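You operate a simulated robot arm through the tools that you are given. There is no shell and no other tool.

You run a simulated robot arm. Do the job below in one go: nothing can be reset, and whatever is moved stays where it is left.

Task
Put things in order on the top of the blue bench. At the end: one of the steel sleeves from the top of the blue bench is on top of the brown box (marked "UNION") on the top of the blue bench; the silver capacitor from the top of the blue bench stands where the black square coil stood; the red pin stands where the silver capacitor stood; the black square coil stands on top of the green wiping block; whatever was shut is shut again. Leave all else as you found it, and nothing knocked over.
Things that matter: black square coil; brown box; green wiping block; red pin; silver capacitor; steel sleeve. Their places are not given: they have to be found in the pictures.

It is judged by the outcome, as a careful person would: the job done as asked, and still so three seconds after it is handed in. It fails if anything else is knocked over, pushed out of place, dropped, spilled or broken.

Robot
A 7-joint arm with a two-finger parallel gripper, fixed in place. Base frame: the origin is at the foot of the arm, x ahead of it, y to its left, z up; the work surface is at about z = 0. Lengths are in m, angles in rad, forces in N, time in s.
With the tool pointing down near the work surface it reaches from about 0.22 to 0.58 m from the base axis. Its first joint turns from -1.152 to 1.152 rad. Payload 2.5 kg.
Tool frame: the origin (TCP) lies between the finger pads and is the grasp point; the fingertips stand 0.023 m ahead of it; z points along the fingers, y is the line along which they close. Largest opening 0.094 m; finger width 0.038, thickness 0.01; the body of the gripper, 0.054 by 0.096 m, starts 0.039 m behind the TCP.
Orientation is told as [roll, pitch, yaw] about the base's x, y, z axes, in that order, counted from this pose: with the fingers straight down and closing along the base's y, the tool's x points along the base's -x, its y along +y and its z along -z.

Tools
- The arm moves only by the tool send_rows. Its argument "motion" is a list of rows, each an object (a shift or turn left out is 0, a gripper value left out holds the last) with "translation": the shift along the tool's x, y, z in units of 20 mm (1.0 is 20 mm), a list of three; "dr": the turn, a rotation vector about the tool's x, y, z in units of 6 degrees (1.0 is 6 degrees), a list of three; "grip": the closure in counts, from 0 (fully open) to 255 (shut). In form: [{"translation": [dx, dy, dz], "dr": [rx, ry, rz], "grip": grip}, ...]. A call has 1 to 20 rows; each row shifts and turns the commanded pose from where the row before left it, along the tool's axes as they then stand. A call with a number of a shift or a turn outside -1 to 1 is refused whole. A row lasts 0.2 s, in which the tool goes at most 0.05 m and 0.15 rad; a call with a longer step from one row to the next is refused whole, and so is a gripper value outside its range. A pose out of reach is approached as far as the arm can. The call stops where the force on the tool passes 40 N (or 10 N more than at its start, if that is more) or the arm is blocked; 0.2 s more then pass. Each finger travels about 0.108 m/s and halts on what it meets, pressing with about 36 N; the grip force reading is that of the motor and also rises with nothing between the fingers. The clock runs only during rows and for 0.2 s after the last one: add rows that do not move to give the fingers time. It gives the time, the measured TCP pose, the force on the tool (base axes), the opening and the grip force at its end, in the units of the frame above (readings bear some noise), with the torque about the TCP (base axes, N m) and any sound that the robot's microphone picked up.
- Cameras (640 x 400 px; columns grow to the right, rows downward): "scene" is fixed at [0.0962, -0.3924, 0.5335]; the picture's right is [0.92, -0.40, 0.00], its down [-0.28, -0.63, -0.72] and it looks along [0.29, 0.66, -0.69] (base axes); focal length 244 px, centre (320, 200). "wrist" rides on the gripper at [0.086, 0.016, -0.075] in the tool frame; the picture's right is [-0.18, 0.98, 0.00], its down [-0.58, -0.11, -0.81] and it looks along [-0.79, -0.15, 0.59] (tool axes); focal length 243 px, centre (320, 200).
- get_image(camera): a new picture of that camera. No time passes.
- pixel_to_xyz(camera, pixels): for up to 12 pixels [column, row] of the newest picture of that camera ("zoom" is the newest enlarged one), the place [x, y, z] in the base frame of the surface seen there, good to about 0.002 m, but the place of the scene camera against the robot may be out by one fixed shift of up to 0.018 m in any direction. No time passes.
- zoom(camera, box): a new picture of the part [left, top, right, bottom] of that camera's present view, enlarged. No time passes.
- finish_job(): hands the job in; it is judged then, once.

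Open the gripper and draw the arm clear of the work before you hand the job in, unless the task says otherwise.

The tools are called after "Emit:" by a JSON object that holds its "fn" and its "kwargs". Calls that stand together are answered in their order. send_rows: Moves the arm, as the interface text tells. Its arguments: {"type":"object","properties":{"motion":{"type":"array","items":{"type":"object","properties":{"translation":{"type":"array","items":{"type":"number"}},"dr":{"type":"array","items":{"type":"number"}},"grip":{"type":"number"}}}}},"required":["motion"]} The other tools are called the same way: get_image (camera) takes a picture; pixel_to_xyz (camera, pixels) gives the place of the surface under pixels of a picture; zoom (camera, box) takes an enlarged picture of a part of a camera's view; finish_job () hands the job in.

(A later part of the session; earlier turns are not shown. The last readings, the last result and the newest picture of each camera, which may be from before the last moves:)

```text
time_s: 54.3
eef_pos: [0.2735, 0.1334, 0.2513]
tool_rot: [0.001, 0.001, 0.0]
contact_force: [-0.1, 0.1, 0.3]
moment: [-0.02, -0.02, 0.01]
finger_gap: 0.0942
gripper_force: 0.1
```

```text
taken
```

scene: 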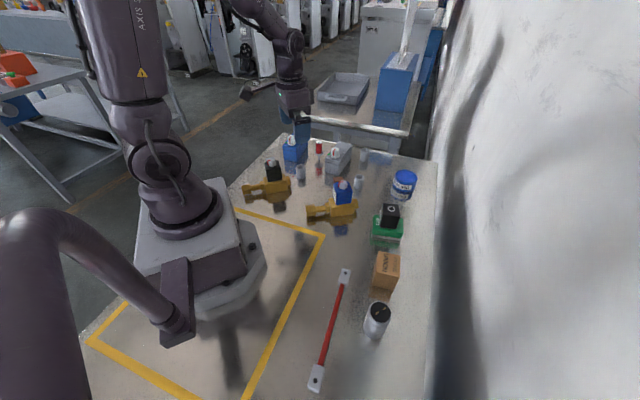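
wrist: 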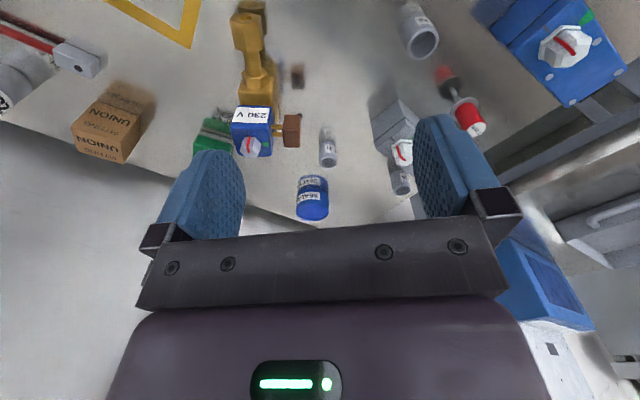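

The pin is at about (468,115), between the gray box (400,130) and blue box (565,50). I'll enlarge that part.

Emit:
{"fn": "zoom", "kwargs": {"camera": "wrist", "box": [360, 0, 640, 175]}}

```text
2.29 times, centred on (500, 88) of wrist
```

zoom: 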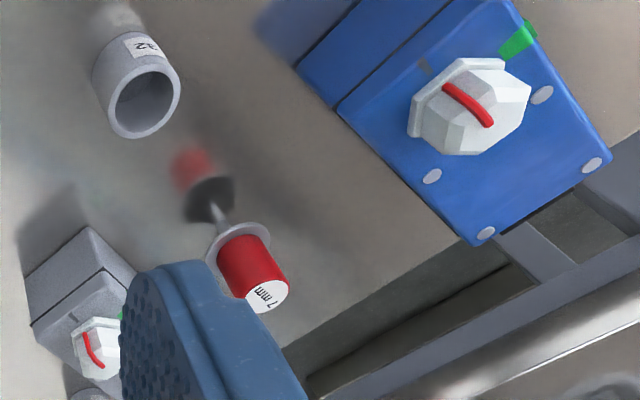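

Emit:
{"fn": "pixel_to_xyz", "kwargs": {"camera": "zoom", "pixels": [[265, 296], [250, 260], [222, 232], [238, 240], [219, 208], [213, 250], [355, 130], [478, 240], [420, 195], [118, 300], [95, 240], [145, 100]]}}

Emit:
{"fn": "zoom", "kwargs": {"camera": "wrist", "box": [430, 60, 510, 140]}}

```text
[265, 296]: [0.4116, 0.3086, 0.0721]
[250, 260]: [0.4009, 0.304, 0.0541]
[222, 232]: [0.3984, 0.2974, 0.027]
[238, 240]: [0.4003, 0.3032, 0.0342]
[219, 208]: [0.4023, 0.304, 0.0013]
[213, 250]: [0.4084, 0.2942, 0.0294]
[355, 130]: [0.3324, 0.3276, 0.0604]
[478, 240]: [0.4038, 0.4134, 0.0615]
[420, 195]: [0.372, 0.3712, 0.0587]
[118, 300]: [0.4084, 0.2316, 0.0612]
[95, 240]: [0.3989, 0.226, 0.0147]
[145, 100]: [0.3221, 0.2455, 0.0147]
```

```text
5.00 times, centred on (470, 100) of wrist
```

zoom: 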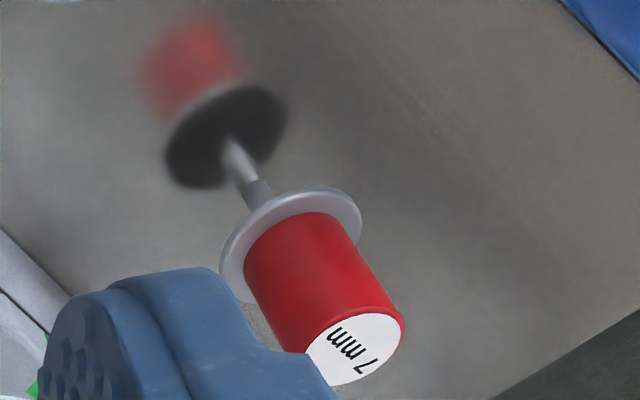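

The pin has a ~22 mm red handle from z≈0.031 to 0.072, a flange under it and a thin stem standing on the bench. I turn to yaw +50° (hand camera toward the base) and hover above it at z≈0.19 for precise measurement.

Emit:
{"fn": "send_rows", "kwargs": {"motion": [{"dr": [0, 0, -0.926]}, {"dr": [0, 0, -0.926]}, {"dr": [0, 0, -0.926]}, {"dr": [0, 0, -0.926]}, {"dr": [0, 0, -0.926]}, {"dr": [0, 0, -0.926]}, {"dr": [0, 0, -0.926]}, {"dr": [0, 0, -0.926]}, {"dr": [0, 0, -0.926]}, {"translation": [0, 0, 0]}]}}

Emit:
{"fn": "send_rows", "kwargs": {"motion": [{"translation": [-0.98, 0.044, 0.27]}, {"translation": [-0.98, 0.044, 0.27]}, {"translation": [-0.98, 0.044, 0.27]}, {"translation": [-0.98, 0.044, 0.27]}, {"translation": [-0.98, 0.044, 0.27]}, {"translation": [-0.98, 0.044, 0.27]}, {"translation": [-0.98, 0.044, 0.27]}, {"translation": [-0.98, 0.044, 0.27]}, {"translation": [-0.98, 0.044, 0.27]}, {"translation": [-0.98, 0.044, 0.27]}, {"translation": [0, 0, 0]}]}}

Emit:
{"fn": "get_image", "kwargs": {"camera": "wrist"}}

```text
time_s: 56.5
eef_pos: [0.2719, 0.1325, 0.2517]
tool_rot: [-0.001, -0.001, 0.874]
contact_force: [0.7, 0.7, 0.4]
moment: [0.0, 0.02, -0.02]
finger_gap: 0.0942
gripper_force: 0.1
```

```text
time_s: 58.9
eef_pos: [0.3914, 0.2883, 0.1967]
tool_rot: [-0.002, 0.001, 0.873]
contact_force: [0.1, -0.2, 0.3]
moment: [0.0, -0.03, 0.0]
finger_gap: 0.094
gripper_force: 0.0
```

```text
taken
```

wrist: 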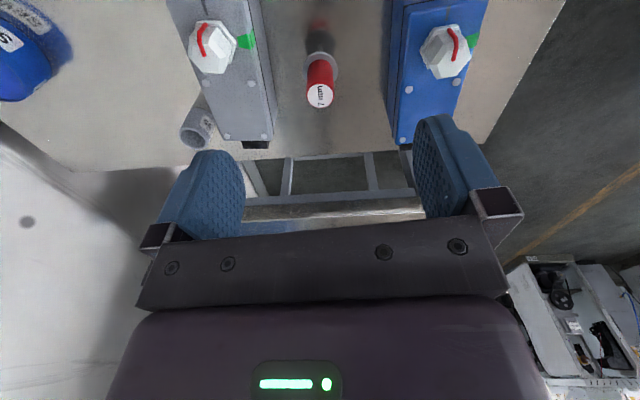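

The view is nicely aligned: pin top at (320,95) midway between the gray box (right edge ~(262,90)) and blue box (left edge ~(395,90)). Enlarging for measurement.

Emit:
{"fn": "zoom", "kwargs": {"camera": "wrist", "box": [240, 0, 420, 150]}}

```text
2.67 times, centred on (330, 75) of wrist
```

zoom: 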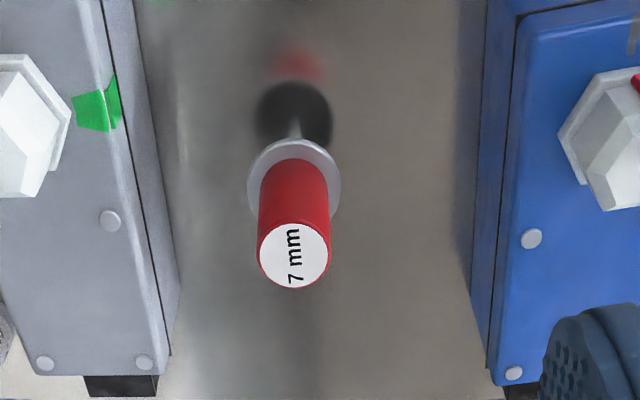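

Emit:
{"fn": "pixel_to_xyz", "kwargs": {"camera": "zoom", "pixels": [[294, 255], [262, 255], [327, 255], [294, 225], [294, 285], [252, 185], [337, 185], [160, 230], [480, 230], [35, 130], [610, 130], [295, 128]]}}

Emit:
{"fn": "pixel_to_xyz", "kwargs": {"camera": "zoom", "pixels": [[294, 148], [294, 170], [294, 200], [262, 220], [326, 220], [170, 290], [150, 150], [470, 290], [490, 150], [140, 230], [510, 230], [294, 240]]}}

```text
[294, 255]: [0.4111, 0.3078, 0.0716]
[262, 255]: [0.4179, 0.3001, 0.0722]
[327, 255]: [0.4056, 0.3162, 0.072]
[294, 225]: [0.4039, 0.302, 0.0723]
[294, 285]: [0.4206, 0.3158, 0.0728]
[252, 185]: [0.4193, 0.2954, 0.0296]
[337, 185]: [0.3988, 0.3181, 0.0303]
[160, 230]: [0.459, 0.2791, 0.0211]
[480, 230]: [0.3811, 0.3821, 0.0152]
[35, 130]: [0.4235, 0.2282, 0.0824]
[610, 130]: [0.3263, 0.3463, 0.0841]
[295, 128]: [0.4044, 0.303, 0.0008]
```

```text
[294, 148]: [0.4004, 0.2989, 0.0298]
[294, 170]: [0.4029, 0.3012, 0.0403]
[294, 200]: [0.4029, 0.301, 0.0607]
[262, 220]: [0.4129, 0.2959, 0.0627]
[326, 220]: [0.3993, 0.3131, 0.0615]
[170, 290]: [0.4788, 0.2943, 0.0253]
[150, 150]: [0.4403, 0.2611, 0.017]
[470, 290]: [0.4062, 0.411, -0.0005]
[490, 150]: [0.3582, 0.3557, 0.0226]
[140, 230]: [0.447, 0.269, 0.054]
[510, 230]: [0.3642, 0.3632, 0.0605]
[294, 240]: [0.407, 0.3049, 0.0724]
```

Pin axis ≈ (0.411,0.308), handle ~21 mm, flange ~31 mm; gray box side is ~53 mm away and blue ~71 mm. I partly close the fingers to ~63 mm, centre over the pin and descend to z≈0.11 (tips above the pin) to check centring.

Emit:
{"fn": "send_rows", "kwargs": {"motion": [{"translation": [-0.7, -0.07, 0], "grip": 85}, {"translation": [-0.685, -0.07, 0]}, {"translation": [0, 0, 0.8]}, {"translation": [0, 0, 0.8]}, {"translation": [0, 0, 0.8]}, {"translation": [0, 0, 0.8]}, {"translation": [0, 0, 0.8]}, {"translation": [0, 0, 0.3]}, {"translation": [0, 0, 0]}]}}

Emit:
{"fn": "get_image", "kwargs": {"camera": "wrist"}}

Emit:
{"fn": "zoom", "kwargs": {"camera": "wrist", "box": [200, 30, 440, 220]}}

```text
time_s: 60.9
eef_pos: [0.4117, 0.3082, 0.1115]
tool_rot: [0.001, 0.0, 0.874]
contact_force: [0.4, -0.4, -0.8]
moment: [0.01, -0.03, 0.02]
finger_gap: 0.0626
gripper_force: 0.2
```

```text
taken
```

wrist: 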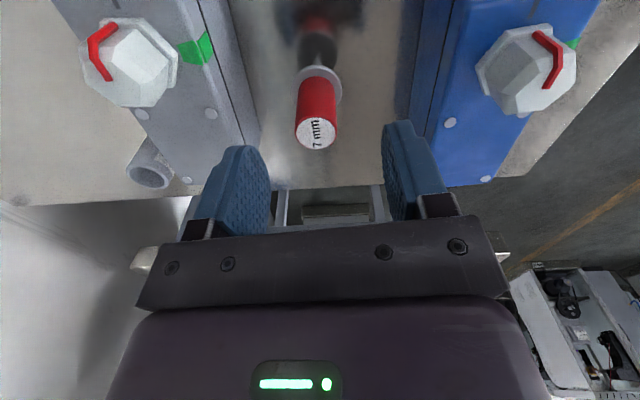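

```text
2.11 times, centred on (320, 125) of wrist
```

zoom: 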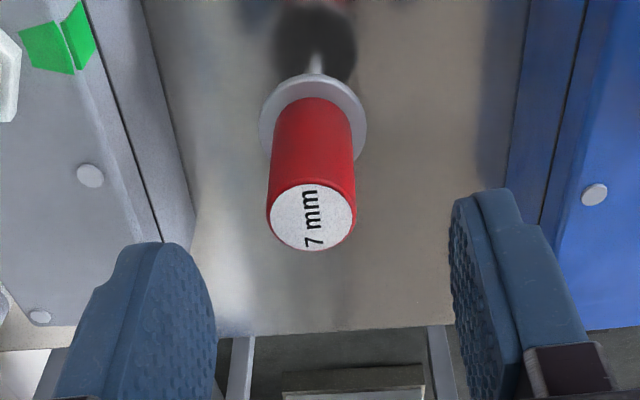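

The fingers straddle the pin; it seems a couple of mm toward the left finger and slightly farther out. I'll measure again from here.

Emit:
{"fn": "pixel_to_xyz", "kwargs": {"camera": "zoom", "pixels": [[311, 190], [311, 246], [272, 218], [352, 218], [311, 218], [262, 120], [364, 120], [273, 150], [352, 150], [311, 105], [130, 245], [500, 190]]}}

```text
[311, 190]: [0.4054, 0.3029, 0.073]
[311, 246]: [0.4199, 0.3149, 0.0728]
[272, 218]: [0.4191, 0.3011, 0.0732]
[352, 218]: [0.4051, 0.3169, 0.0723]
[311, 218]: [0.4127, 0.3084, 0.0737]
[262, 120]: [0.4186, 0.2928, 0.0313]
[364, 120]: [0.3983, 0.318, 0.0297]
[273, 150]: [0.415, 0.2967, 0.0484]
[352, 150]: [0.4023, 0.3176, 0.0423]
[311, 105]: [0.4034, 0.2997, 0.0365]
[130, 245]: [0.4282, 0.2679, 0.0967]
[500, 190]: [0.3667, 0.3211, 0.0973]
```

By the measurements the pin axis is within 1-2 mm of the tool axis. I apply a small correction (-2 mm in x, -1.2 mm in y of the tool) and descend to z≈0.060 so the tips stay just above the flange (z≈0.031).

Emit:
{"fn": "send_rows", "kwargs": {"motion": [{"translation": [-0.1, -0.06, 0]}, {"translation": [0, 0, 0.5]}, {"translation": [0, 0, 0.5]}, {"translation": [0, 0, 0.5]}, {"translation": [0, 0, 0.5]}, {"translation": [0, 0, 0.4]}, {"translation": [0, 0, 0.17]}, {"translation": [0, 0, 0]}]}}

Emit:
{"fn": "get_image", "kwargs": {"camera": "wrist"}}

Emit:
{"fn": "zoom", "kwargs": {"camera": "wrist", "box": [200, 50, 440, 240]}}

```text
time_s: 62.7
eef_pos: [0.4142, 0.3088, 0.0582]
tool_rot: [0.001, 0.001, 0.875]
contact_force: [-0.3, 0.4, -0.5]
moment: [0.0, 0.0, 0.0]
finger_gap: 0.0627
gripper_force: 0.0
```

```text
taken
```

wrist: 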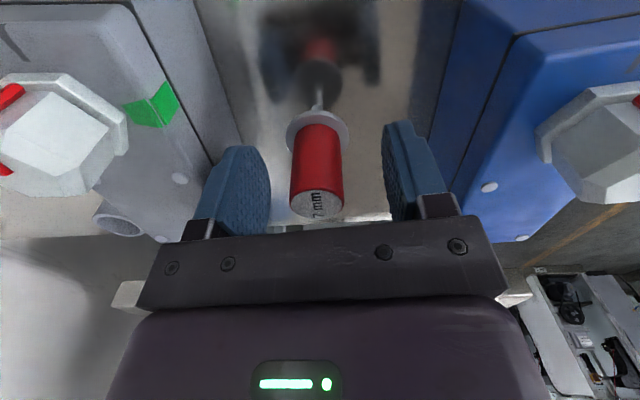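

```text
2.11 times, centred on (320, 145) of wrist
```

zoom: 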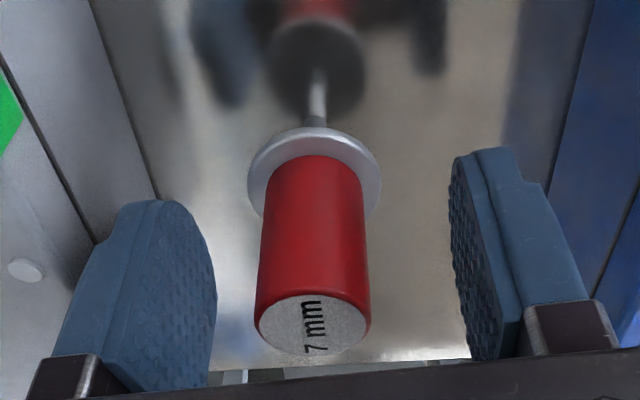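

The pin handle is centred between the fingers within ~1 mm, tips above the flange. I nudge 0.8 mm toward the left finger and close the gripper gradually.

Emit:
{"fn": "send_rows", "kwargs": {"motion": [{"translation": [0, -0.04, 0]}, {"grip": 140}, {"grip": 165}, {"grip": 175}, {"grip": 180}, {"grip": 184}, {"grip": 188}, {"grip": 192}, {"grip": 196}, {"grip": 200}, {"grip": 204}, {"grip": 210}, {"grip": 255}, {"grip": 255}, {"grip": 255}]}}

Emit:
{"fn": "get_image", "kwargs": {"camera": "wrist"}}

Emit:
{"fn": "zoom", "kwargs": {"camera": "wrist", "box": [200, 50, 440, 240]}}

```text
time_s: 65.9
eef_pos: [0.4132, 0.3088, 0.0602]
tool_rot: [-0.001, 0.0, 0.873]
contact_force: [0.0, -0.3, 0.1]
moment: [-0.02, -0.03, -0.02]
finger_gap: 0.0239
gripper_force: 35.8
```

```text
taken
```

wrist: 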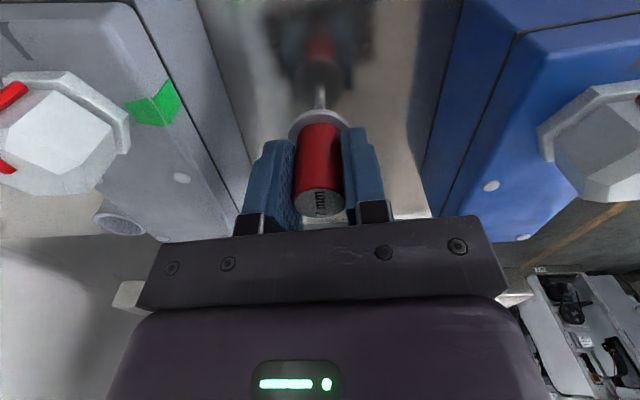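

```text
2.11 times, centred on (320, 145) of wrist
```

zoom: 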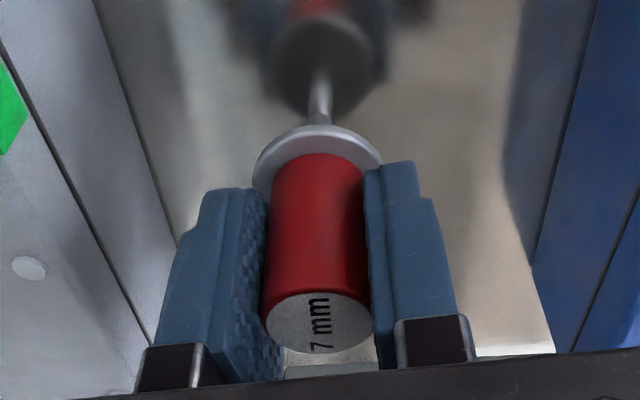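

Pin gripped (gap 0.024). I lift slowly at first, then to about z=0.20, watching force.

Emit:
{"fn": "send_rows", "kwargs": {"motion": [{"translation": [0, 0, -0.1]}, {"translation": [0, 0, -0.2]}, {"translation": [0, 0, -0.4]}, {"translation": [0, 0, -0.6]}, {"translation": [0, 0, -0.8]}, {"translation": [0, 0, -0.8]}, {"translation": [0, 0, -0.8]}, {"translation": [0, 0, -0.8]}, {"translation": [0, 0, -0.8]}, {"translation": [0, 0, -0.8]}, {"translation": [0, 0, -0.8]}, {"translation": [0, 0, 0]}]}}

Emit:
{"fn": "get_image", "kwargs": {"camera": "wrist"}}

Emit:
{"fn": "get_image", "kwargs": {"camera": "scene"}}

```text
time_s: 68.5
eef_pos: [0.4144, 0.3091, 0.1979]
tool_rot: [0.0, -0.002, 0.872]
contact_force: [0.0, 0.1, -0.6]
moment: [0.01, 0.02, -0.03]
finger_gap: 0.024
gripper_force: 35.2
```

```text
taken
```

wrist: 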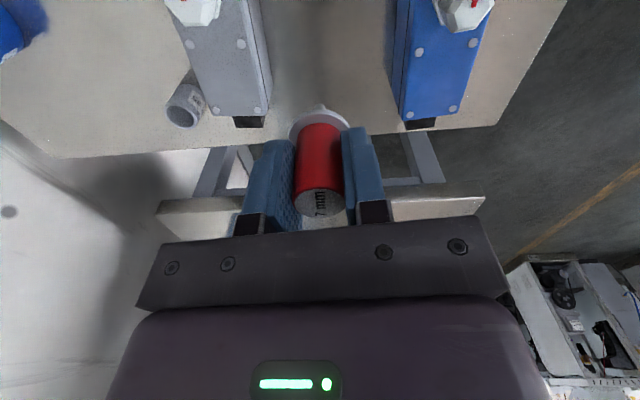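

```text
taken
```

scene: 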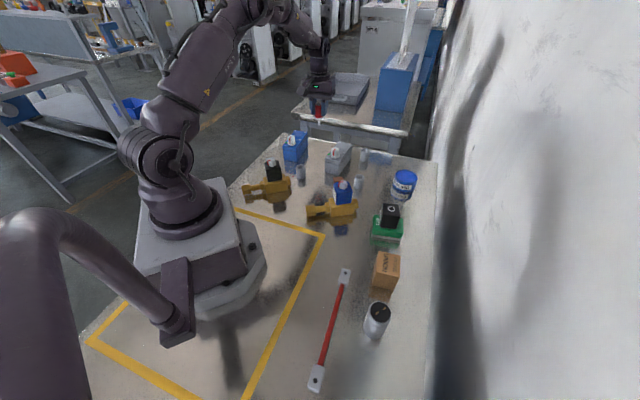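

The pin lifted freely. Let me look at its lower end in the scene view near (319,115).

Emit:
{"fn": "zoom", "kwargs": {"camera": "scene", "box": [290, 70, 350, 130]}}

Emit:
{"fn": "zoom", "kwargs": {"camera": "wrist", "box": [260, 80, 380, 230]}}

```text
6.67 times, centred on (320, 100) of scene
```

zoom: 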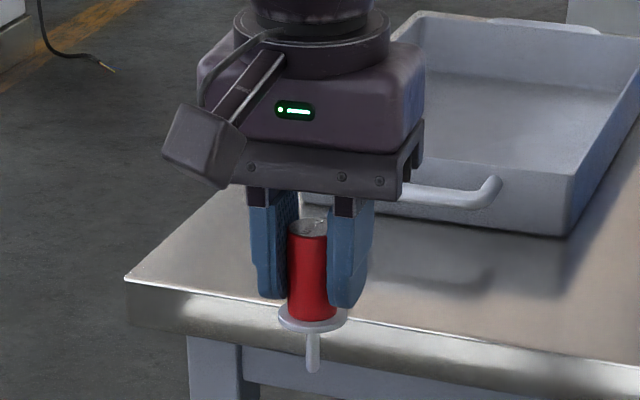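

```text
2.67 times, centred on (320, 155) of wrist
```

zoom: 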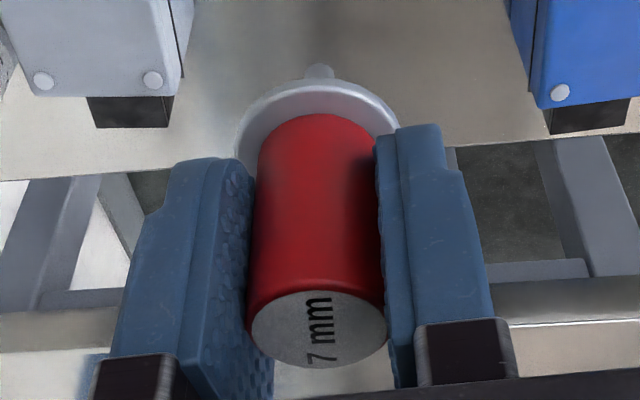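

The total height matches a free-standing pin (stem ends at bench level). I rotate to yaw 0 and carry the pin at height to the capacitor's former place (0.298,-0.0585).

Emit:
{"fn": "send_rows", "kwargs": {"motion": [{"dr": [0, 0, 0.926]}, {"dr": [0, 0, 0.926]}, {"dr": [0, 0, 0.926]}, {"dr": [0, 0, 0.926]}, {"dr": [0, 0, 0.926]}, {"dr": [0, 0, 0.926]}, {"dr": [0, 0, 0.926]}, {"dr": [0, 0, 0.926]}, {"dr": [0, 0, 0.926]}, {"translation": [0, 0, 0]}]}}

Emit:
{"fn": "send_rows", "kwargs": {"motion": [{"translation": [0.305, -0.967, 0]}, {"translation": [0.305, -0.967, 0]}, {"translation": [0.305, -0.967, 0]}, {"translation": [0.305, -0.967, 0]}, {"translation": [0.305, -0.967, 0]}, {"translation": [0.305, -0.967, 0]}, {"translation": [0.305, -0.967, 0]}, {"translation": [0.305, -0.967, 0]}, {"translation": [0.305, -0.967, 0]}, {"translation": [0.305, -0.967, 0]}, {"translation": [0.305, -0.967, 0]}, {"translation": [0.305, -0.967, 0]}, {"translation": [0.305, -0.967, 0]}, {"translation": [0.305, -0.967, 0]}, {"translation": [0.305, -0.967, 0]}, {"translation": [0.305, -0.967, 0]}, {"translation": [0.305, -0.967, 0]}, {"translation": [0.305, -0.967, 0]}, {"translation": [0, 0, 0]}, {"translation": [0, 0, 0]}]}}

Emit:
{"fn": "get_image", "kwargs": {"camera": "wrist"}}

```text
time_s: 70.7
eef_pos: [0.4138, 0.309, 0.1977]
tool_rot: [0.001, 0.0, -0.002]
contact_force: [-0.8, 0.0, -1.0]
moment: [-0.01, 0.0, 0.0]
finger_gap: 0.0238
gripper_force: 36.0
```

```text
time_s: 74.9
eef_pos: [0.3036, -0.039, 0.197]
tool_rot: [-0.001, 0.001, 0.0]
contact_force: [-0.8, -0.2, -0.8]
moment: [0.03, 0.03, 0.0]
finger_gap: 0.0239
gripper_force: 36.1
```

```text
taken
```

wrist: 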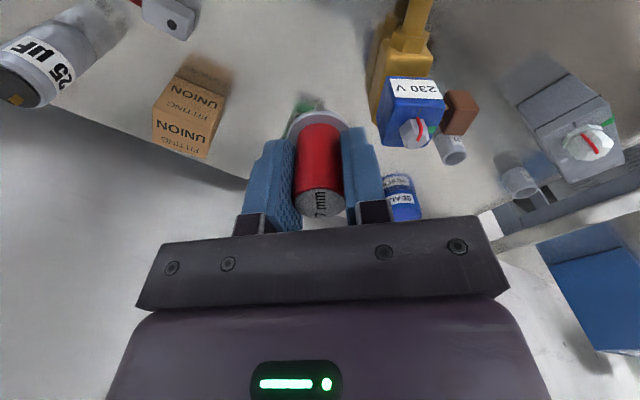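

One more step to (0.298,-0.0585), then descend to about 6 mm above the bench.

Emit:
{"fn": "send_rows", "kwargs": {"motion": [{"translation": [0.28, -0.975, 0]}, {"translation": [0, 0, 0.9]}, {"translation": [0, 0, 0.9]}, {"translation": [0, 0, 0.9]}, {"translation": [0, 0, 0.9]}, {"translation": [0, 0, 0.9]}, {"translation": [0, 0, 0.9]}, {"translation": [0, 0, 0.7]}, {"translation": [0, 0, 0.3]}, {"translation": [0, 0, 0]}, {"translation": [0, 0, 0]}]}}

Emit:
{"fn": "get_image", "kwargs": {"camera": "wrist"}}

Emit:
{"fn": "zoom", "kwargs": {"camera": "wrist", "box": [220, 0, 420, 230]}}

```text
time_s: 77.3
eef_pos: [0.2989, -0.0577, 0.0699]
tool_rot: [0.0, 0.001, 0.001]
contact_force: [0.4, -0.2, -0.6]
moment: [0.0, 0.0, 0.01]
finger_gap: 0.0237
gripper_force: 36.0
```

```text
taken
```

wrist: 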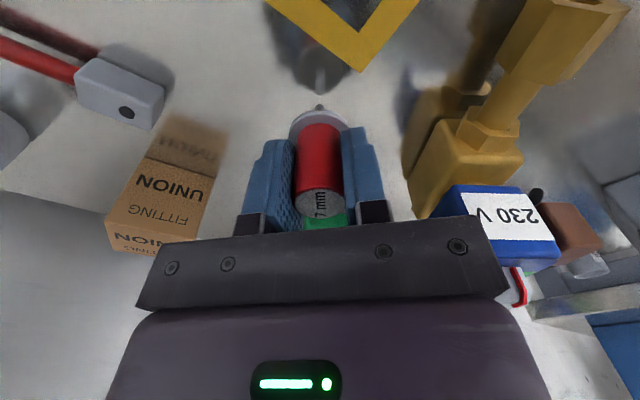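

```text
1.74 times, centred on (320, 115) of wrist
```

zoom: 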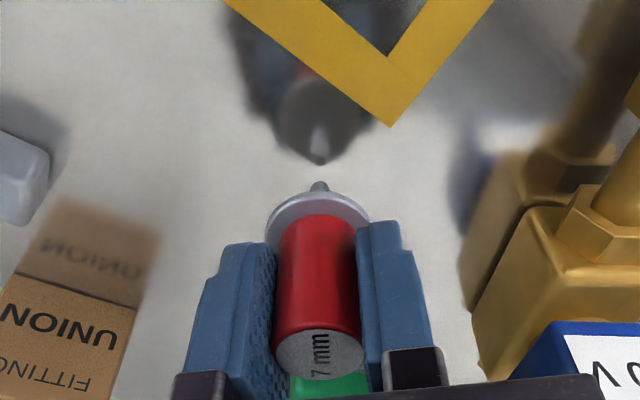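

The stem tip and its reflection are still apart. Before lowering, I check in the scene view whether the pin's original place had a hole or socket, and how the pin looks now.

Emit:
{"fn": "zoom", "kwargs": {"camera": "scene", "box": [290, 135, 350, 172]}}

Emit:
{"fn": "zoom", "kwargs": {"camera": "scene", "box": [300, 190, 370, 260]}}

Emit:
{"fn": "zoom", "kwargs": {"camera": "wrist", "box": [290, 70, 350, 130]}}

```text
10.67 times, centred on (320, 154) of scene
```

zoom: 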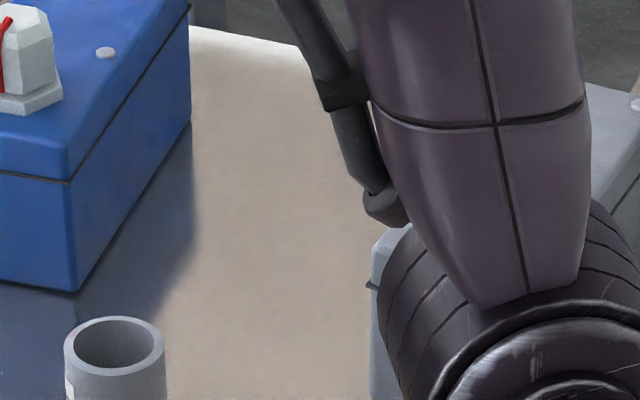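

```text
5.71 times, centred on (335, 225) of scene
```

zoom: 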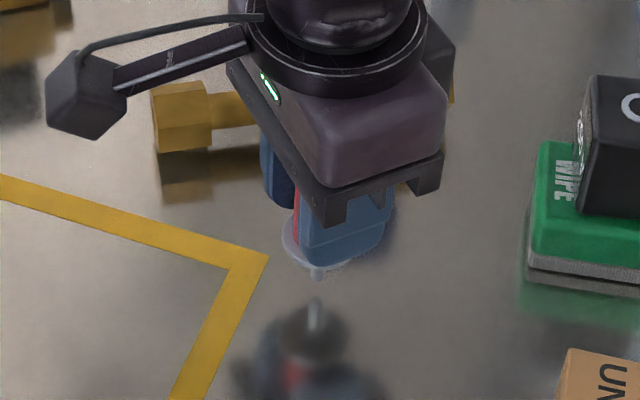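

```text
6.67 times, centred on (320, 100) of wrist
```

zoom: 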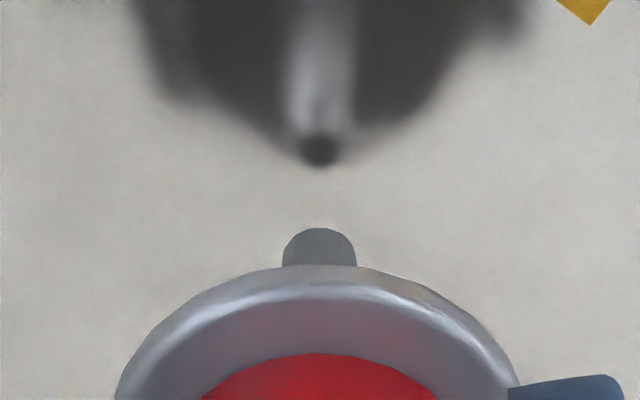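

No hole at its original spot; the stem has a flat cylindrical end. By the lift record about 10 mm remains to contact, so I lower 7 mm and then go in fine steps.

Emit:
{"fn": "send_rows", "kwargs": {"motion": [{"translation": [0, 0, 0.15]}, {"translation": [0, 0, 0.1]}, {"translation": [0, 0, 0.1]}, {"translation": [0, 0, 0]}, {"translation": [0, 0, 0]}]}}

Emit:
{"fn": "zoom", "kwargs": {"camera": "wrist", "box": [290, 70, 350, 130]}}

```text
time_s: 78.5
eef_pos: [0.2976, -0.0578, 0.0634]
tool_rot: [0.0, 0.0, -0.001]
contact_force: [1.0, 0.0, -0.6]
moment: [-0.03, -0.01, -0.01]
finger_gap: 0.0238
gripper_force: 35.8
```

```text
6.67 times, centred on (320, 100) of wrist
```

zoom: 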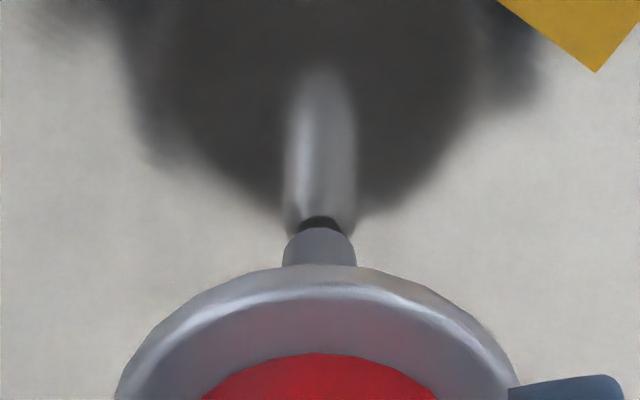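

The stem end and its reflection nearly meet; about 3 mm remain. I go down 2 mm more.

Emit:
{"fn": "send_rows", "kwargs": {"motion": [{"translation": [0, 0, 0.05]}, {"translation": [0, 0, 0.05]}, {"translation": [0, 0, 0]}, {"translation": [0, 0, 0]}]}}

Emit:
{"fn": "zoom", "kwargs": {"camera": "wrist", "box": [290, 70, 350, 130]}}

```text
time_s: 79.5
eef_pos: [0.2989, -0.0577, 0.0589]
tool_rot: [-0.002, 0.0, -0.001]
contact_force: [-0.6, 0.3, -0.6]
moment: [-0.01, 0.02, 0.02]
finger_gap: 0.0238
gripper_force: 35.9
```

```text
6.67 times, centred on (320, 100) of wrist
```

zoom: 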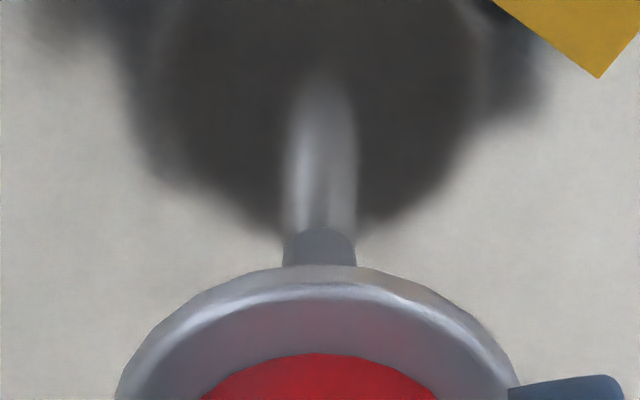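

Almost touching. I continue in half-millimetre steps watching the force.

Emit:
{"fn": "send_rows", "kwargs": {"motion": [{"translation": [0, 0, 0.03]}, {"translation": [0, 0, 0]}]}}

```text
time_s: 80.1
eef_pos: [0.2993, -0.0588, 0.0599]
tool_rot: [-0.001, 0.0, -0.002]
contact_force: [-0.1, -0.4, 0.5]
moment: [0.0, 0.0, -0.01]
finger_gap: 0.0235
gripper_force: 35.9
```

Force only just turning positive (0.5 N). Another 0.4 mm.

Emit:
{"fn": "send_rows", "kwargs": {"motion": [{"translation": [0, 0, 0.02]}, {"translation": [0, 0, 0]}]}}

```text
time_s: 80.7
eef_pos: [0.2977, -0.0589, 0.06]
tool_rot: [0.0, 0.0, 0.0]
contact_force: [-1.4, 0.5, 7.9]
moment: [0.04, 0.06, 0.03]
finger_gap: 0.0237
gripper_force: 36.4
```

Contact (7.9 N). I ease off 0.2 mm so it is lightly seated, then open the fingers in stages.

Emit:
{"fn": "send_rows", "kwargs": {"motion": [{"translation": [0, 0, -0.01]}, {"translation": [0, 0, 0]}, {"grip": 172}, {"grip": 172}, {"grip": 150}, {"grip": 125}, {"grip": 100}, {"grip": 80}, {"grip": 80}]}}

Emit:
{"fn": "get_image", "kwargs": {"camera": "wrist"}}

```text
time_s: 82.7
eef_pos: [0.2978, -0.0585, 0.0603]
tool_rot: [0.002, 0.0, 0.0]
contact_force: [-0.3, -0.2, 0.6]
moment: [0.0, -0.01, 0.01]
finger_gap: 0.0646
gripper_force: 0.0
```

```text
taken
```

wrist: 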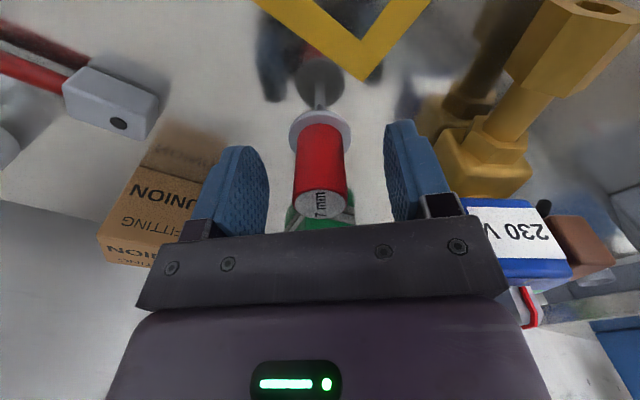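

The pin stands on its own between the open fingers. I rise straight up slowly, then higher.

Emit:
{"fn": "send_rows", "kwargs": {"motion": [{"translation": [0, 0, -0.3]}, {"translation": [0, 0, -0.5]}, {"translation": [0, 0, -0.5]}, {"translation": [0, 0, -0.8]}, {"translation": [0, 0, -0.9]}, {"translation": [0, 0, -0.9]}, {"translation": [0, 0, -0.9]}, {"translation": [0, 0, -0.9]}, {"translation": [0, 0, -0.9]}, {"translation": [0, 0, -0.9]}, {"translation": [0, 0, 0], "grip": 0}, {"translation": [0, 0, 0]}]}}

Emit:
{"fn": "get_image", "kwargs": {"camera": "wrist"}}

Emit:
{"fn": "get_image", "kwargs": {"camera": "scene"}}

```text
time_s: 85.3
eef_pos: [0.2976, -0.0594, 0.2102]
tool_rot: [0.001, 0.0, 0.0]
contact_force: [0.5, -0.2, -1.1]
moment: [-0.01, 0.03, 0.03]
finger_gap: 0.0941
gripper_force: 0.1
```

```text
taken
```

wrist: 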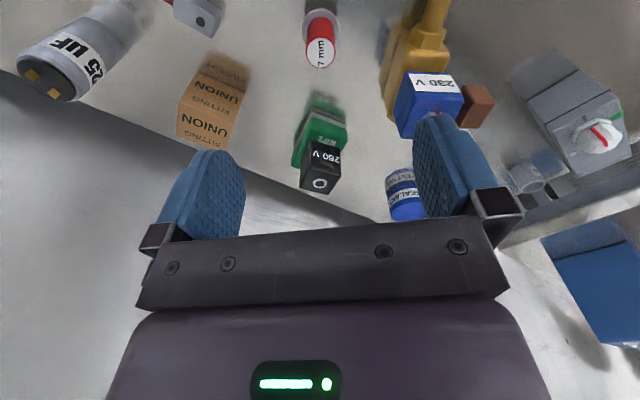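

```text
taken
```

scene: 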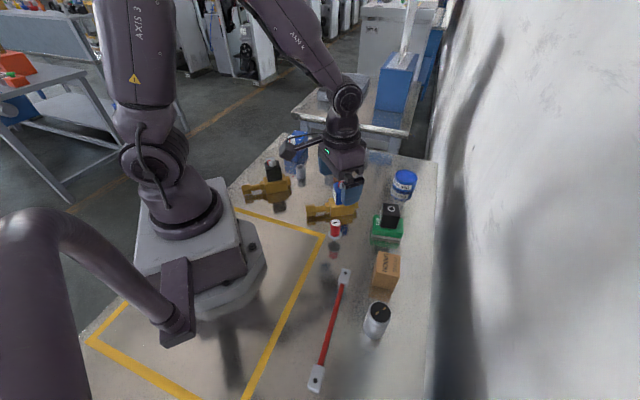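

The pin stands upright at the capacitor's old place (scene (335,228)). Now for a sleeve: I go at height toward the sleeve near (0.31,0.23) to inspect its surroundings.

Emit:
{"fn": "send_rows", "kwargs": {"motion": [{"translation": [0.03, 0.93, -0.1]}, {"translation": [0.03, 0.93, -0.1]}, {"translation": [0.03, 0.93, -0.1]}, {"translation": [0.03, 0.93, -0.1]}, {"translation": [0.03, 0.93, 0]}, {"translation": [0.03, 0.93, 0]}, {"translation": [0.03, 0.93, 0]}, {"translation": [0.03, 0.93, 0]}, {"translation": [0.03, 0.93, 0]}, {"translation": [0.03, 0.93, 0]}, {"translation": [0.03, 0.93, 0]}, {"translation": [0.03, 0.93, 0]}, {"translation": [0.03, 0.93, 0]}, {"translation": [0.03, 0.93, 0]}, {"translation": [0, 0, 0]}]}}

Emit:
{"fn": "send_rows", "kwargs": {"motion": [{"dr": [0, 0, -0.926]}, {"dr": [0, 0, -0.926]}, {"dr": [0, 0, -0.926]}, {"dr": [0, 0, -0.926]}, {"dr": [0, 0, -0.926]}, {"dr": [0, 0, -0.926]}, {"dr": [0, 0, -0.926]}, {"dr": [0, 0, -0.926]}, {"dr": [0, 0, -0.926]}, {"translation": [0, 0, 0]}]}}

Emit:
{"fn": "get_image", "kwargs": {"camera": "wrist"}}

```text
time_s: 88.5
eef_pos: [0.2892, 0.2022, 0.217]
tool_rot: [-0.001, 0.0, 0.001]
contact_force: [0.6, -0.4, -0.3]
moment: [0.01, 0.02, 0.01]
finger_gap: 0.0939
gripper_force: 0.1
```

```text
time_s: 90.7
eef_pos: [0.2894, 0.2023, 0.2169]
tool_rot: [-0.001, 0.0, 0.875]
contact_force: [-0.1, -0.5, -0.5]
moment: [-0.04, -0.02, 0.01]
finger_gap: 0.0939
gripper_force: 0.0
```

```text
taken
```

wrist: 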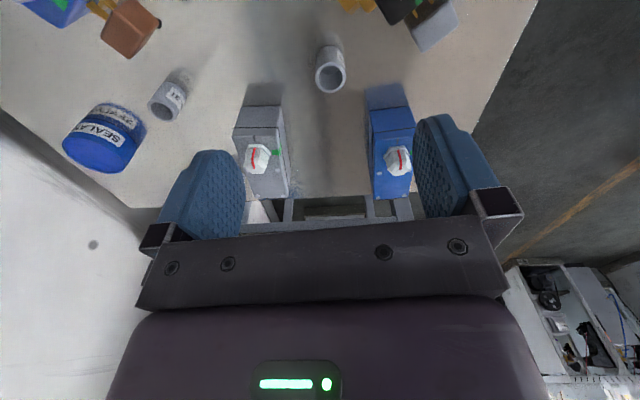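

The sleeve at (330,72) has reasonable free space around it. I'll enlarge and measure it and its neighbours.

Emit:
{"fn": "zoom", "kwargs": {"camera": "wrist", "box": [220, 0, 470, 155]}}

```text
2.56 times, centred on (345, 78) of wrist
```

zoom: 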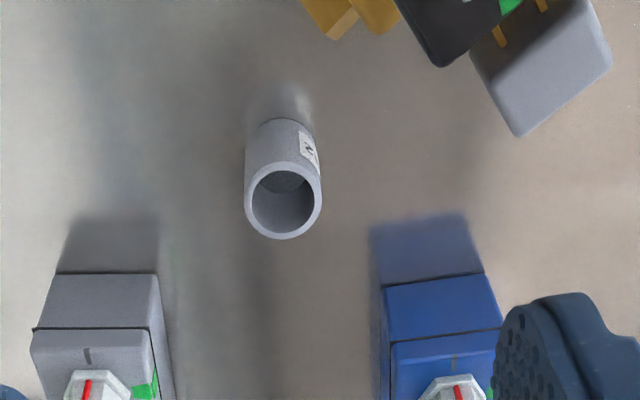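

Emit:
{"fn": "pixel_to_xyz", "kwargs": {"camera": "zoom", "pixels": [[283, 167], [283, 235], [249, 200], [318, 200], [280, 122], [247, 165], [155, 275], [384, 285], [485, 275], [520, 133], [440, 65], [335, 37]]}}

Emit:
{"fn": "pixel_to_xyz", "kwargs": {"camera": "zoom", "pixels": [[260, 178], [306, 178], [260, 224], [306, 224], [283, 238], [283, 163], [246, 200], [321, 200], [280, 180], [600, 70], [480, 55], [320, 20]]}}

```text
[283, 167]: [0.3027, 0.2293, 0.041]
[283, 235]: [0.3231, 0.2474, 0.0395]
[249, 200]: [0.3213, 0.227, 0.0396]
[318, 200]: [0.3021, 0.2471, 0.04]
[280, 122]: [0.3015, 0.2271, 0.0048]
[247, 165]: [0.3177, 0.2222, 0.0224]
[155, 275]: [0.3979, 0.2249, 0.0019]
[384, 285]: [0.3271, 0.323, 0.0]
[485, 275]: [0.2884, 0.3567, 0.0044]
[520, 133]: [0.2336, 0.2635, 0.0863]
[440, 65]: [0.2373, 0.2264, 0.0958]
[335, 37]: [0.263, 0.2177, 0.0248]
```

```text
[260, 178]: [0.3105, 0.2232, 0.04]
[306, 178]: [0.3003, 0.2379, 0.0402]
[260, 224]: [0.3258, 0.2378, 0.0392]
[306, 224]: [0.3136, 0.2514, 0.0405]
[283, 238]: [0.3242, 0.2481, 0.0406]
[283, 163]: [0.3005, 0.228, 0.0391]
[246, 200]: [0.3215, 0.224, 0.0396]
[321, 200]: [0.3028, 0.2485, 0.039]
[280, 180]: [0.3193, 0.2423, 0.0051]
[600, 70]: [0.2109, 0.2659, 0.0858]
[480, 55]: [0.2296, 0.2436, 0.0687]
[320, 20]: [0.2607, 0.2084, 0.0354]
```

Sleeve centre ≈ (0.3125,0.2375), ~31 mm across, 40 mm tall. The black-coil valve (up to z≈0.096) lies toward the base, so I use yaw +90°, which keeps the hand camera over empty bench; fingers partly closed to ~55 mm. Move above it and down to z≈0.11 to check.

Emit:
{"fn": "send_rows", "kwargs": {"motion": [{"dr": [0, 0, -0.952], "grip": 105}, {"dr": [0, 0, -0.952]}, {"dr": [0, 0, -0.952]}, {"dr": [0, 0, -0.952]}, {"dr": [0, 0, -0.952]}, {"dr": [0, 0, -0.952]}, {"dr": [0, 0, -0.955]}, {"translation": [0, 0, 0]}, {"translation": [-0.885, -0.583, 0]}, {"translation": [-0.88, -0.582, 0]}, {"translation": [0, 0, 0.8]}, {"translation": [0, 0, 0.8]}, {"translation": [0, 0, 0.8]}, {"translation": [0, 0, 0.8]}, {"translation": [0, 0, 0.8]}, {"translation": [0, 0, 0.8]}, {"translation": [0, 0, 0.5]}, {"translation": [0, 0, 0]}]}}

Emit:
{"fn": "get_image", "kwargs": {"camera": "wrist"}}

Emit:
{"fn": "get_image", "kwargs": {"camera": "scene"}}

```text
time_s: 94.5
eef_pos: [0.3137, 0.2372, 0.1123]
tool_rot: [0.0, -0.001, 1.571]
contact_force: [0.0, -0.3, 1.0]
moment: [-0.02, -0.03, 0.03]
finger_gap: 0.0554
gripper_force: 0.1
```

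```text
taken
```

wrist: 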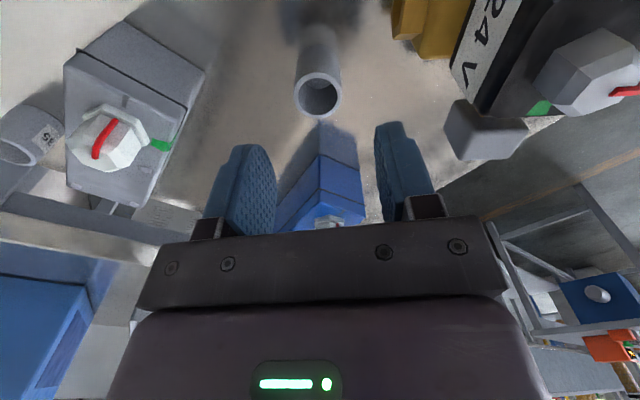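

```text
taken
```

scene: 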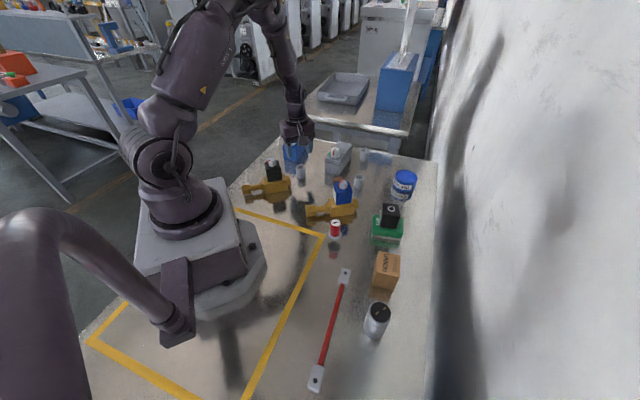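

Sleeve rim at (318,95) between the fingers; the valve's gray plug is at right (450-525,130). I'll measure the plug's nearest edge and the sleeve centre from here.

Emit:
{"fn": "pixel_to_xyz", "kwargs": {"camera": "wrist", "pixels": [[447, 125], [455, 155], [460, 105], [450, 75], [545, 85], [395, 35], [420, 50], [318, 72], [318, 117], [295, 95], [342, 95], [335, 130]]}}

Emit:
{"fn": "zoom", "kwargs": {"camera": "wrist", "box": [220, 20, 420, 220]}}

```text
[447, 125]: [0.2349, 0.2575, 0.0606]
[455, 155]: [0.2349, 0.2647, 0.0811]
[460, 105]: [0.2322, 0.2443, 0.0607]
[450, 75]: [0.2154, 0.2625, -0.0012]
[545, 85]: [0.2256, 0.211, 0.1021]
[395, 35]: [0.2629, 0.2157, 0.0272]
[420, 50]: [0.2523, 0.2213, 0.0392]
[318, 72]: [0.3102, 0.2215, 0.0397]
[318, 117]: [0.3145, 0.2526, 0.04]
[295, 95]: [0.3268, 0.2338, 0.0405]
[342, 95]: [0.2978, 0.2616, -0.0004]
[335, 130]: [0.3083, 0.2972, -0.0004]
```

```text
2.00 times, centred on (320, 120) of wrist
```

zoom: 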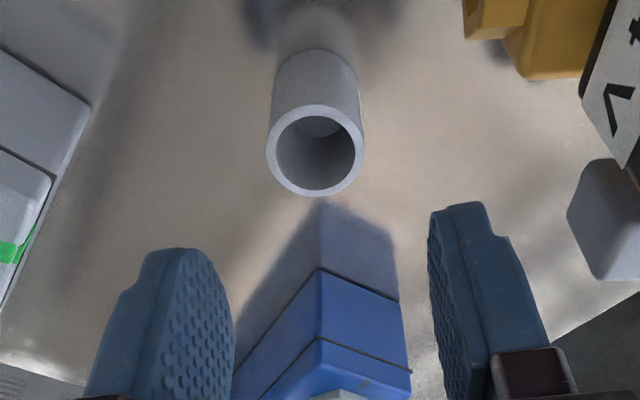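

The sleeve is centred under the tool within ~1 mm and the valve's plug (x≤0.235) is well clear of the hand (x≥0.265). I descend to z≈0.030.

Emit:
{"fn": "send_rows", "kwargs": {"motion": [{"translation": [0, 0, 0.8]}, {"translation": [0, 0, 0.8]}, {"translation": [0, 0, 0.8]}, {"translation": [0, 0, 0.8]}, {"translation": [0, 0, 0.6]}, {"translation": [0, 0, 0.27]}, {"translation": [0, 0, 0]}]}}

Emit:
{"fn": "get_image", "kwargs": {"camera": "wrist"}}

```text
time_s: 96.1
eef_pos: [0.3127, 0.238, 0.0304]
tool_rot: [0.001, 0.0, 1.571]
contact_force: [0.4, -0.1, -0.7]
moment: [-0.03, -0.03, 0.02]
finger_gap: 0.0554
gripper_force: 0.1
```

```text
taken
```

wrist: 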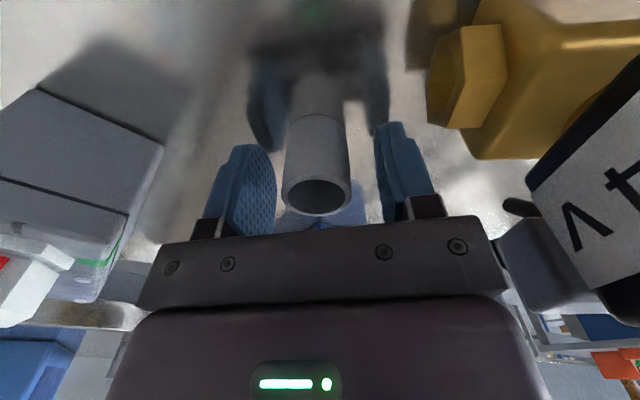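

Sleeve is between the fingers with no contacts. I close the gripper.

Emit:
{"fn": "send_rows", "kwargs": {"motion": [{"grip": 140}, {"grip": 150}, {"grip": 156}, {"grip": 162}, {"grip": 168}, {"grip": 174}, {"grip": 180}, {"grip": 255}, {"grip": 255}, {"grip": 255}]}}

Emit:
{"fn": "get_image", "kwargs": {"camera": "wrist"}}

```text
time_s: 98.3
eef_pos: [0.3125, 0.2371, 0.0302]
tool_rot: [-0.001, 0.0, 1.571]
contact_force: [-0.3, -0.5, 0.5]
moment: [0.01, 0.03, -0.04]
finger_gap: 0.0306
gripper_force: 35.8
```

```text
taken
```

wrist: 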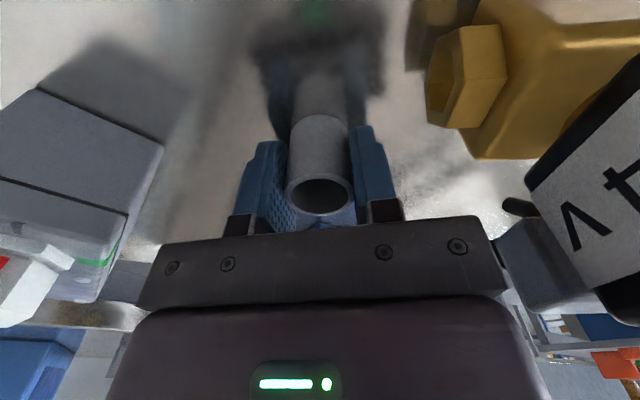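

Sleeve gripped (gap 0.0306, 36 N). I lift it straight up to about z=0.20.

Emit:
{"fn": "send_rows", "kwargs": {"motion": [{"translation": [0, 0, -0.2]}, {"translation": [0, 0, -0.5]}, {"translation": [0, 0, -0.9]}, {"translation": [0, 0, -0.9]}, {"translation": [0, 0, -0.9]}, {"translation": [0, 0, -0.9]}, {"translation": [0, 0, -0.9]}, {"translation": [0, 0, -0.9]}, {"translation": [0, 0, -0.9]}, {"translation": [0, 0, -0.9]}, {"translation": [0, 0, -0.9]}, {"translation": [0, 0, 0]}]}}

Emit:
{"fn": "get_image", "kwargs": {"camera": "wrist"}}

Emit:
{"fn": "get_image", "kwargs": {"camera": "scene"}}

```text
time_s: 100.9
eef_pos: [0.3125, 0.2368, 0.2058]
tool_rot: [0.0, 0.0, 1.572]
contact_force: [-0.2, 0.7, -0.3]
moment: [-0.02, 0.0, -0.02]
finger_gap: 0.0307
gripper_force: 35.6
```

```text
taken
```

wrist: 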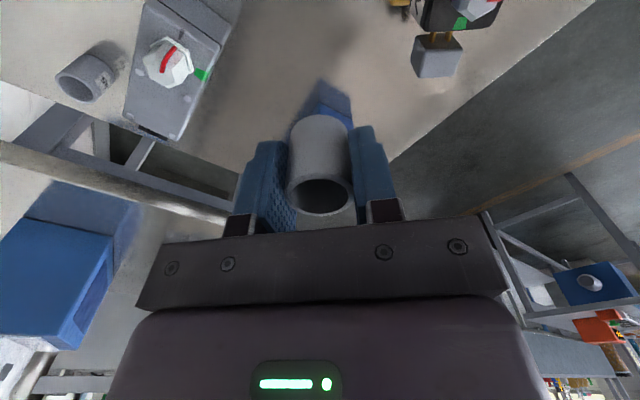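

```text
taken
```

scene: 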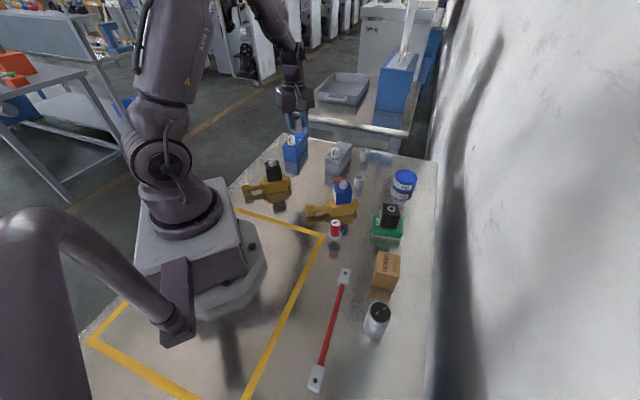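

Sleeve held, everything else undisturbed. I rotate to yaw 0 and start carrying it toward the brown box at (0.357,-0.200).

Emit:
{"fn": "send_rows", "kwargs": {"motion": [{"dr": [0, 0, 1]}, {"dr": [0, 0, 1]}, {"dr": [0, 0, 1]}, {"dr": [0, 0, 1]}, {"dr": [0, 0, 1]}, {"dr": [0, 0, 1]}, {"dr": [0, 0, 1]}, {"dr": [0, 0, 1]}, {"dr": [0, 0, 1]}, {"dr": [0, 0, 1]}, {"dr": [0, 0, 1]}, {"dr": [0, 0, 1]}, {"dr": [0, 0, 1]}, {"dr": [0, 0, 1]}, {"dr": [0, 0, 1]}, {"translation": [0, 0, 0]}]}}

Emit:
{"fn": "send_rows", "kwargs": {"motion": [{"translation": [-0.097, -0.95, 0]}, {"translation": [-0.097, -0.95, 0]}, {"translation": [-0.097, -0.95, 0]}, {"translation": [-0.097, -0.95, 0]}, {"translation": [-0.097, -0.95, 0]}, {"translation": [-0.097, -0.95, 0]}, {"translation": [-0.097, -0.95, 0]}, {"translation": [-0.097, -0.95, 0]}, {"translation": [-0.097, -0.95, 0]}, {"translation": [-0.097, -0.95, 0]}, {"translation": [-0.097, -0.95, 0]}, {"translation": [-0.097, -0.95, 0]}, {"translation": [-0.097, -0.95, 0]}, {"translation": [-0.097, -0.95, 0]}, {"translation": [-0.097, -0.95, 0]}, {"translation": [-0.097, -0.95, 0]}, {"translation": [-0.097, -0.95, 0]}, {"translation": [-0.097, -0.95, 0]}, {"translation": [-0.097, -0.95, 0]}, {"translation": [-0.097, -0.95, 0]}]}}

Emit:
{"fn": "send_rows", "kwargs": {"motion": [{"translation": [-0.097, -0.95, 0]}, {"translation": [-0.097, -0.95, 0]}, {"translation": [-0.097, -0.95, 0]}, {"translation": [0, 0, 0]}]}}

Emit:
{"fn": "get_image", "kwargs": {"camera": "wrist"}}

```text
time_s: 104.3
eef_pos: [0.3124, 0.238, 0.2067]
tool_rot: [0.0, -0.001, -0.002]
contact_force: [0.1, 0.1, -0.9]
moment: [0.02, 0.01, -0.01]
finger_gap: 0.0307
gripper_force: 36.3
```

```text
time_s: 108.5
eef_pos: [0.3503, -0.1437, 0.2059]
tool_rot: [0.001, 0.0, -0.001]
contact_force: [-0.1, 0.5, -0.9]
moment: [0.01, -0.02, 0.02]
finger_gap: 0.0311
gripper_force: 35.8
```

```text
time_s: 109.5
eef_pos: [0.3575, -0.2002, 0.2065]
tool_rot: [0.0, 0.0, 0.0]
contact_force: [0.0, 0.3, -1.2]
moment: [-0.02, -0.01, 0.01]
finger_gap: 0.0309
gripper_force: 36.3
```

```text
taken
```

wrist: 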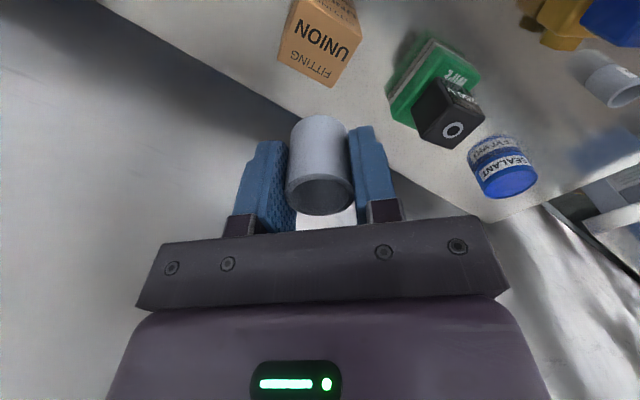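

The brown box top is at about (320,45) under the tool. I'll enlarge and measure its top corners precisely.

Emit:
{"fn": "zoom", "kwargs": {"camera": "wrist", "box": [260, 0, 380, 100]}}

```text
4.00 times, centred on (320, 50) of wrist
```

zoom: 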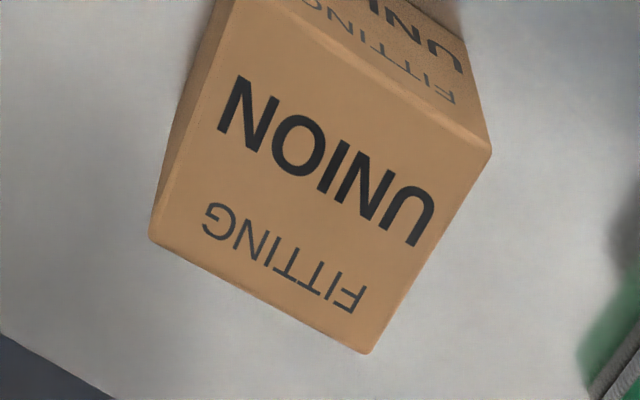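

Emit:
{"fn": "pixel_to_xyz", "kwargs": {"camera": "zoom", "pixels": [[242, 8], [483, 152], [363, 345], [165, 232], [310, 180], [360, 80], [430, 245], [260, 290], [200, 115], [300, 150], [320, 200], [330, 170]]}}

```text
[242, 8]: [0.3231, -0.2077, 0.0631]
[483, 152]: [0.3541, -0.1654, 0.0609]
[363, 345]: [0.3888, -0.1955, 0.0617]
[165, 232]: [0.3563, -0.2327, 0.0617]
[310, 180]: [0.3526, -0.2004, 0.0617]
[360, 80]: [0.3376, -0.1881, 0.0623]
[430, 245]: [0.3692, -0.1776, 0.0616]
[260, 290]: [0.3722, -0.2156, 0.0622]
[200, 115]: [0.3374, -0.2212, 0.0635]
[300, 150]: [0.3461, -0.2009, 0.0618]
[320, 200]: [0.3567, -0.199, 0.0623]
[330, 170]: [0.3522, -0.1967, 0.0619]
```

Box top centre ≈ (0.3556,-0.2003), z≈0.062. I shift 2 mm back and lower the sleeve to a few mm above the box (TCP z≈0.100).

Emit:
{"fn": "send_rows", "kwargs": {"motion": [{"translation": [0.095, 0, 0]}, {"translation": [0, 0, 0.8]}, {"translation": [0, 0, 0.8]}, {"translation": [0, 0, 0.8]}, {"translation": [0, 0, 0.8]}, {"translation": [0, 0, 0.8]}, {"translation": [0, 0, 0.8]}, {"translation": [0, 0, 0.5]}, {"translation": [0, 0, 0]}]}}

Emit:
{"fn": "get_image", "kwargs": {"camera": "wrist"}}

```text
time_s: 111.5
eef_pos: [0.3557, -0.1985, 0.1014]
tool_rot: [0.0, -0.001, 0.001]
contact_force: [0.8, -0.1, 0.0]
moment: [0.01, 0.0, 0.0]
finger_gap: 0.0308
gripper_force: 35.8
```

```text
taken
```

wrist: 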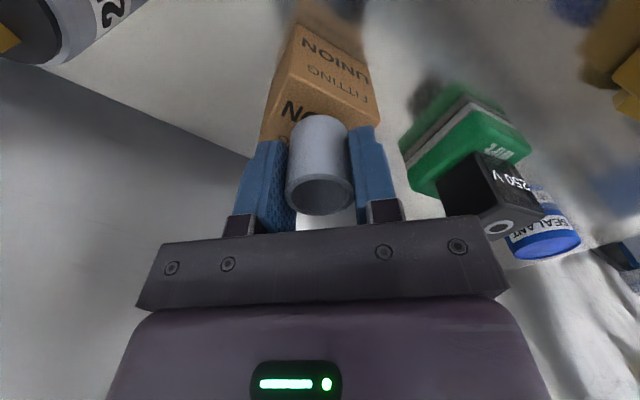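

The sleeve is over the box, about 9 mm above. I lower 7 mm in small steps.

Emit:
{"fn": "send_rows", "kwargs": {"motion": [{"translation": [0, 0, 0.15]}, {"translation": [0, 0, 0.1]}, {"translation": [0, 0, 0.1]}, {"translation": [0, 0, 0]}, {"translation": [0, 0, 0]}]}}

```text
time_s: 112.7
eef_pos: [0.3543, -0.1982, 0.0938]
tool_rot: [0.001, 0.0, 0.001]
contact_force: [-0.9, 0.3, -0.3]
moment: [0.03, 0.01, 0.02]
finger_gap: 0.0308
gripper_force: 36.3
```

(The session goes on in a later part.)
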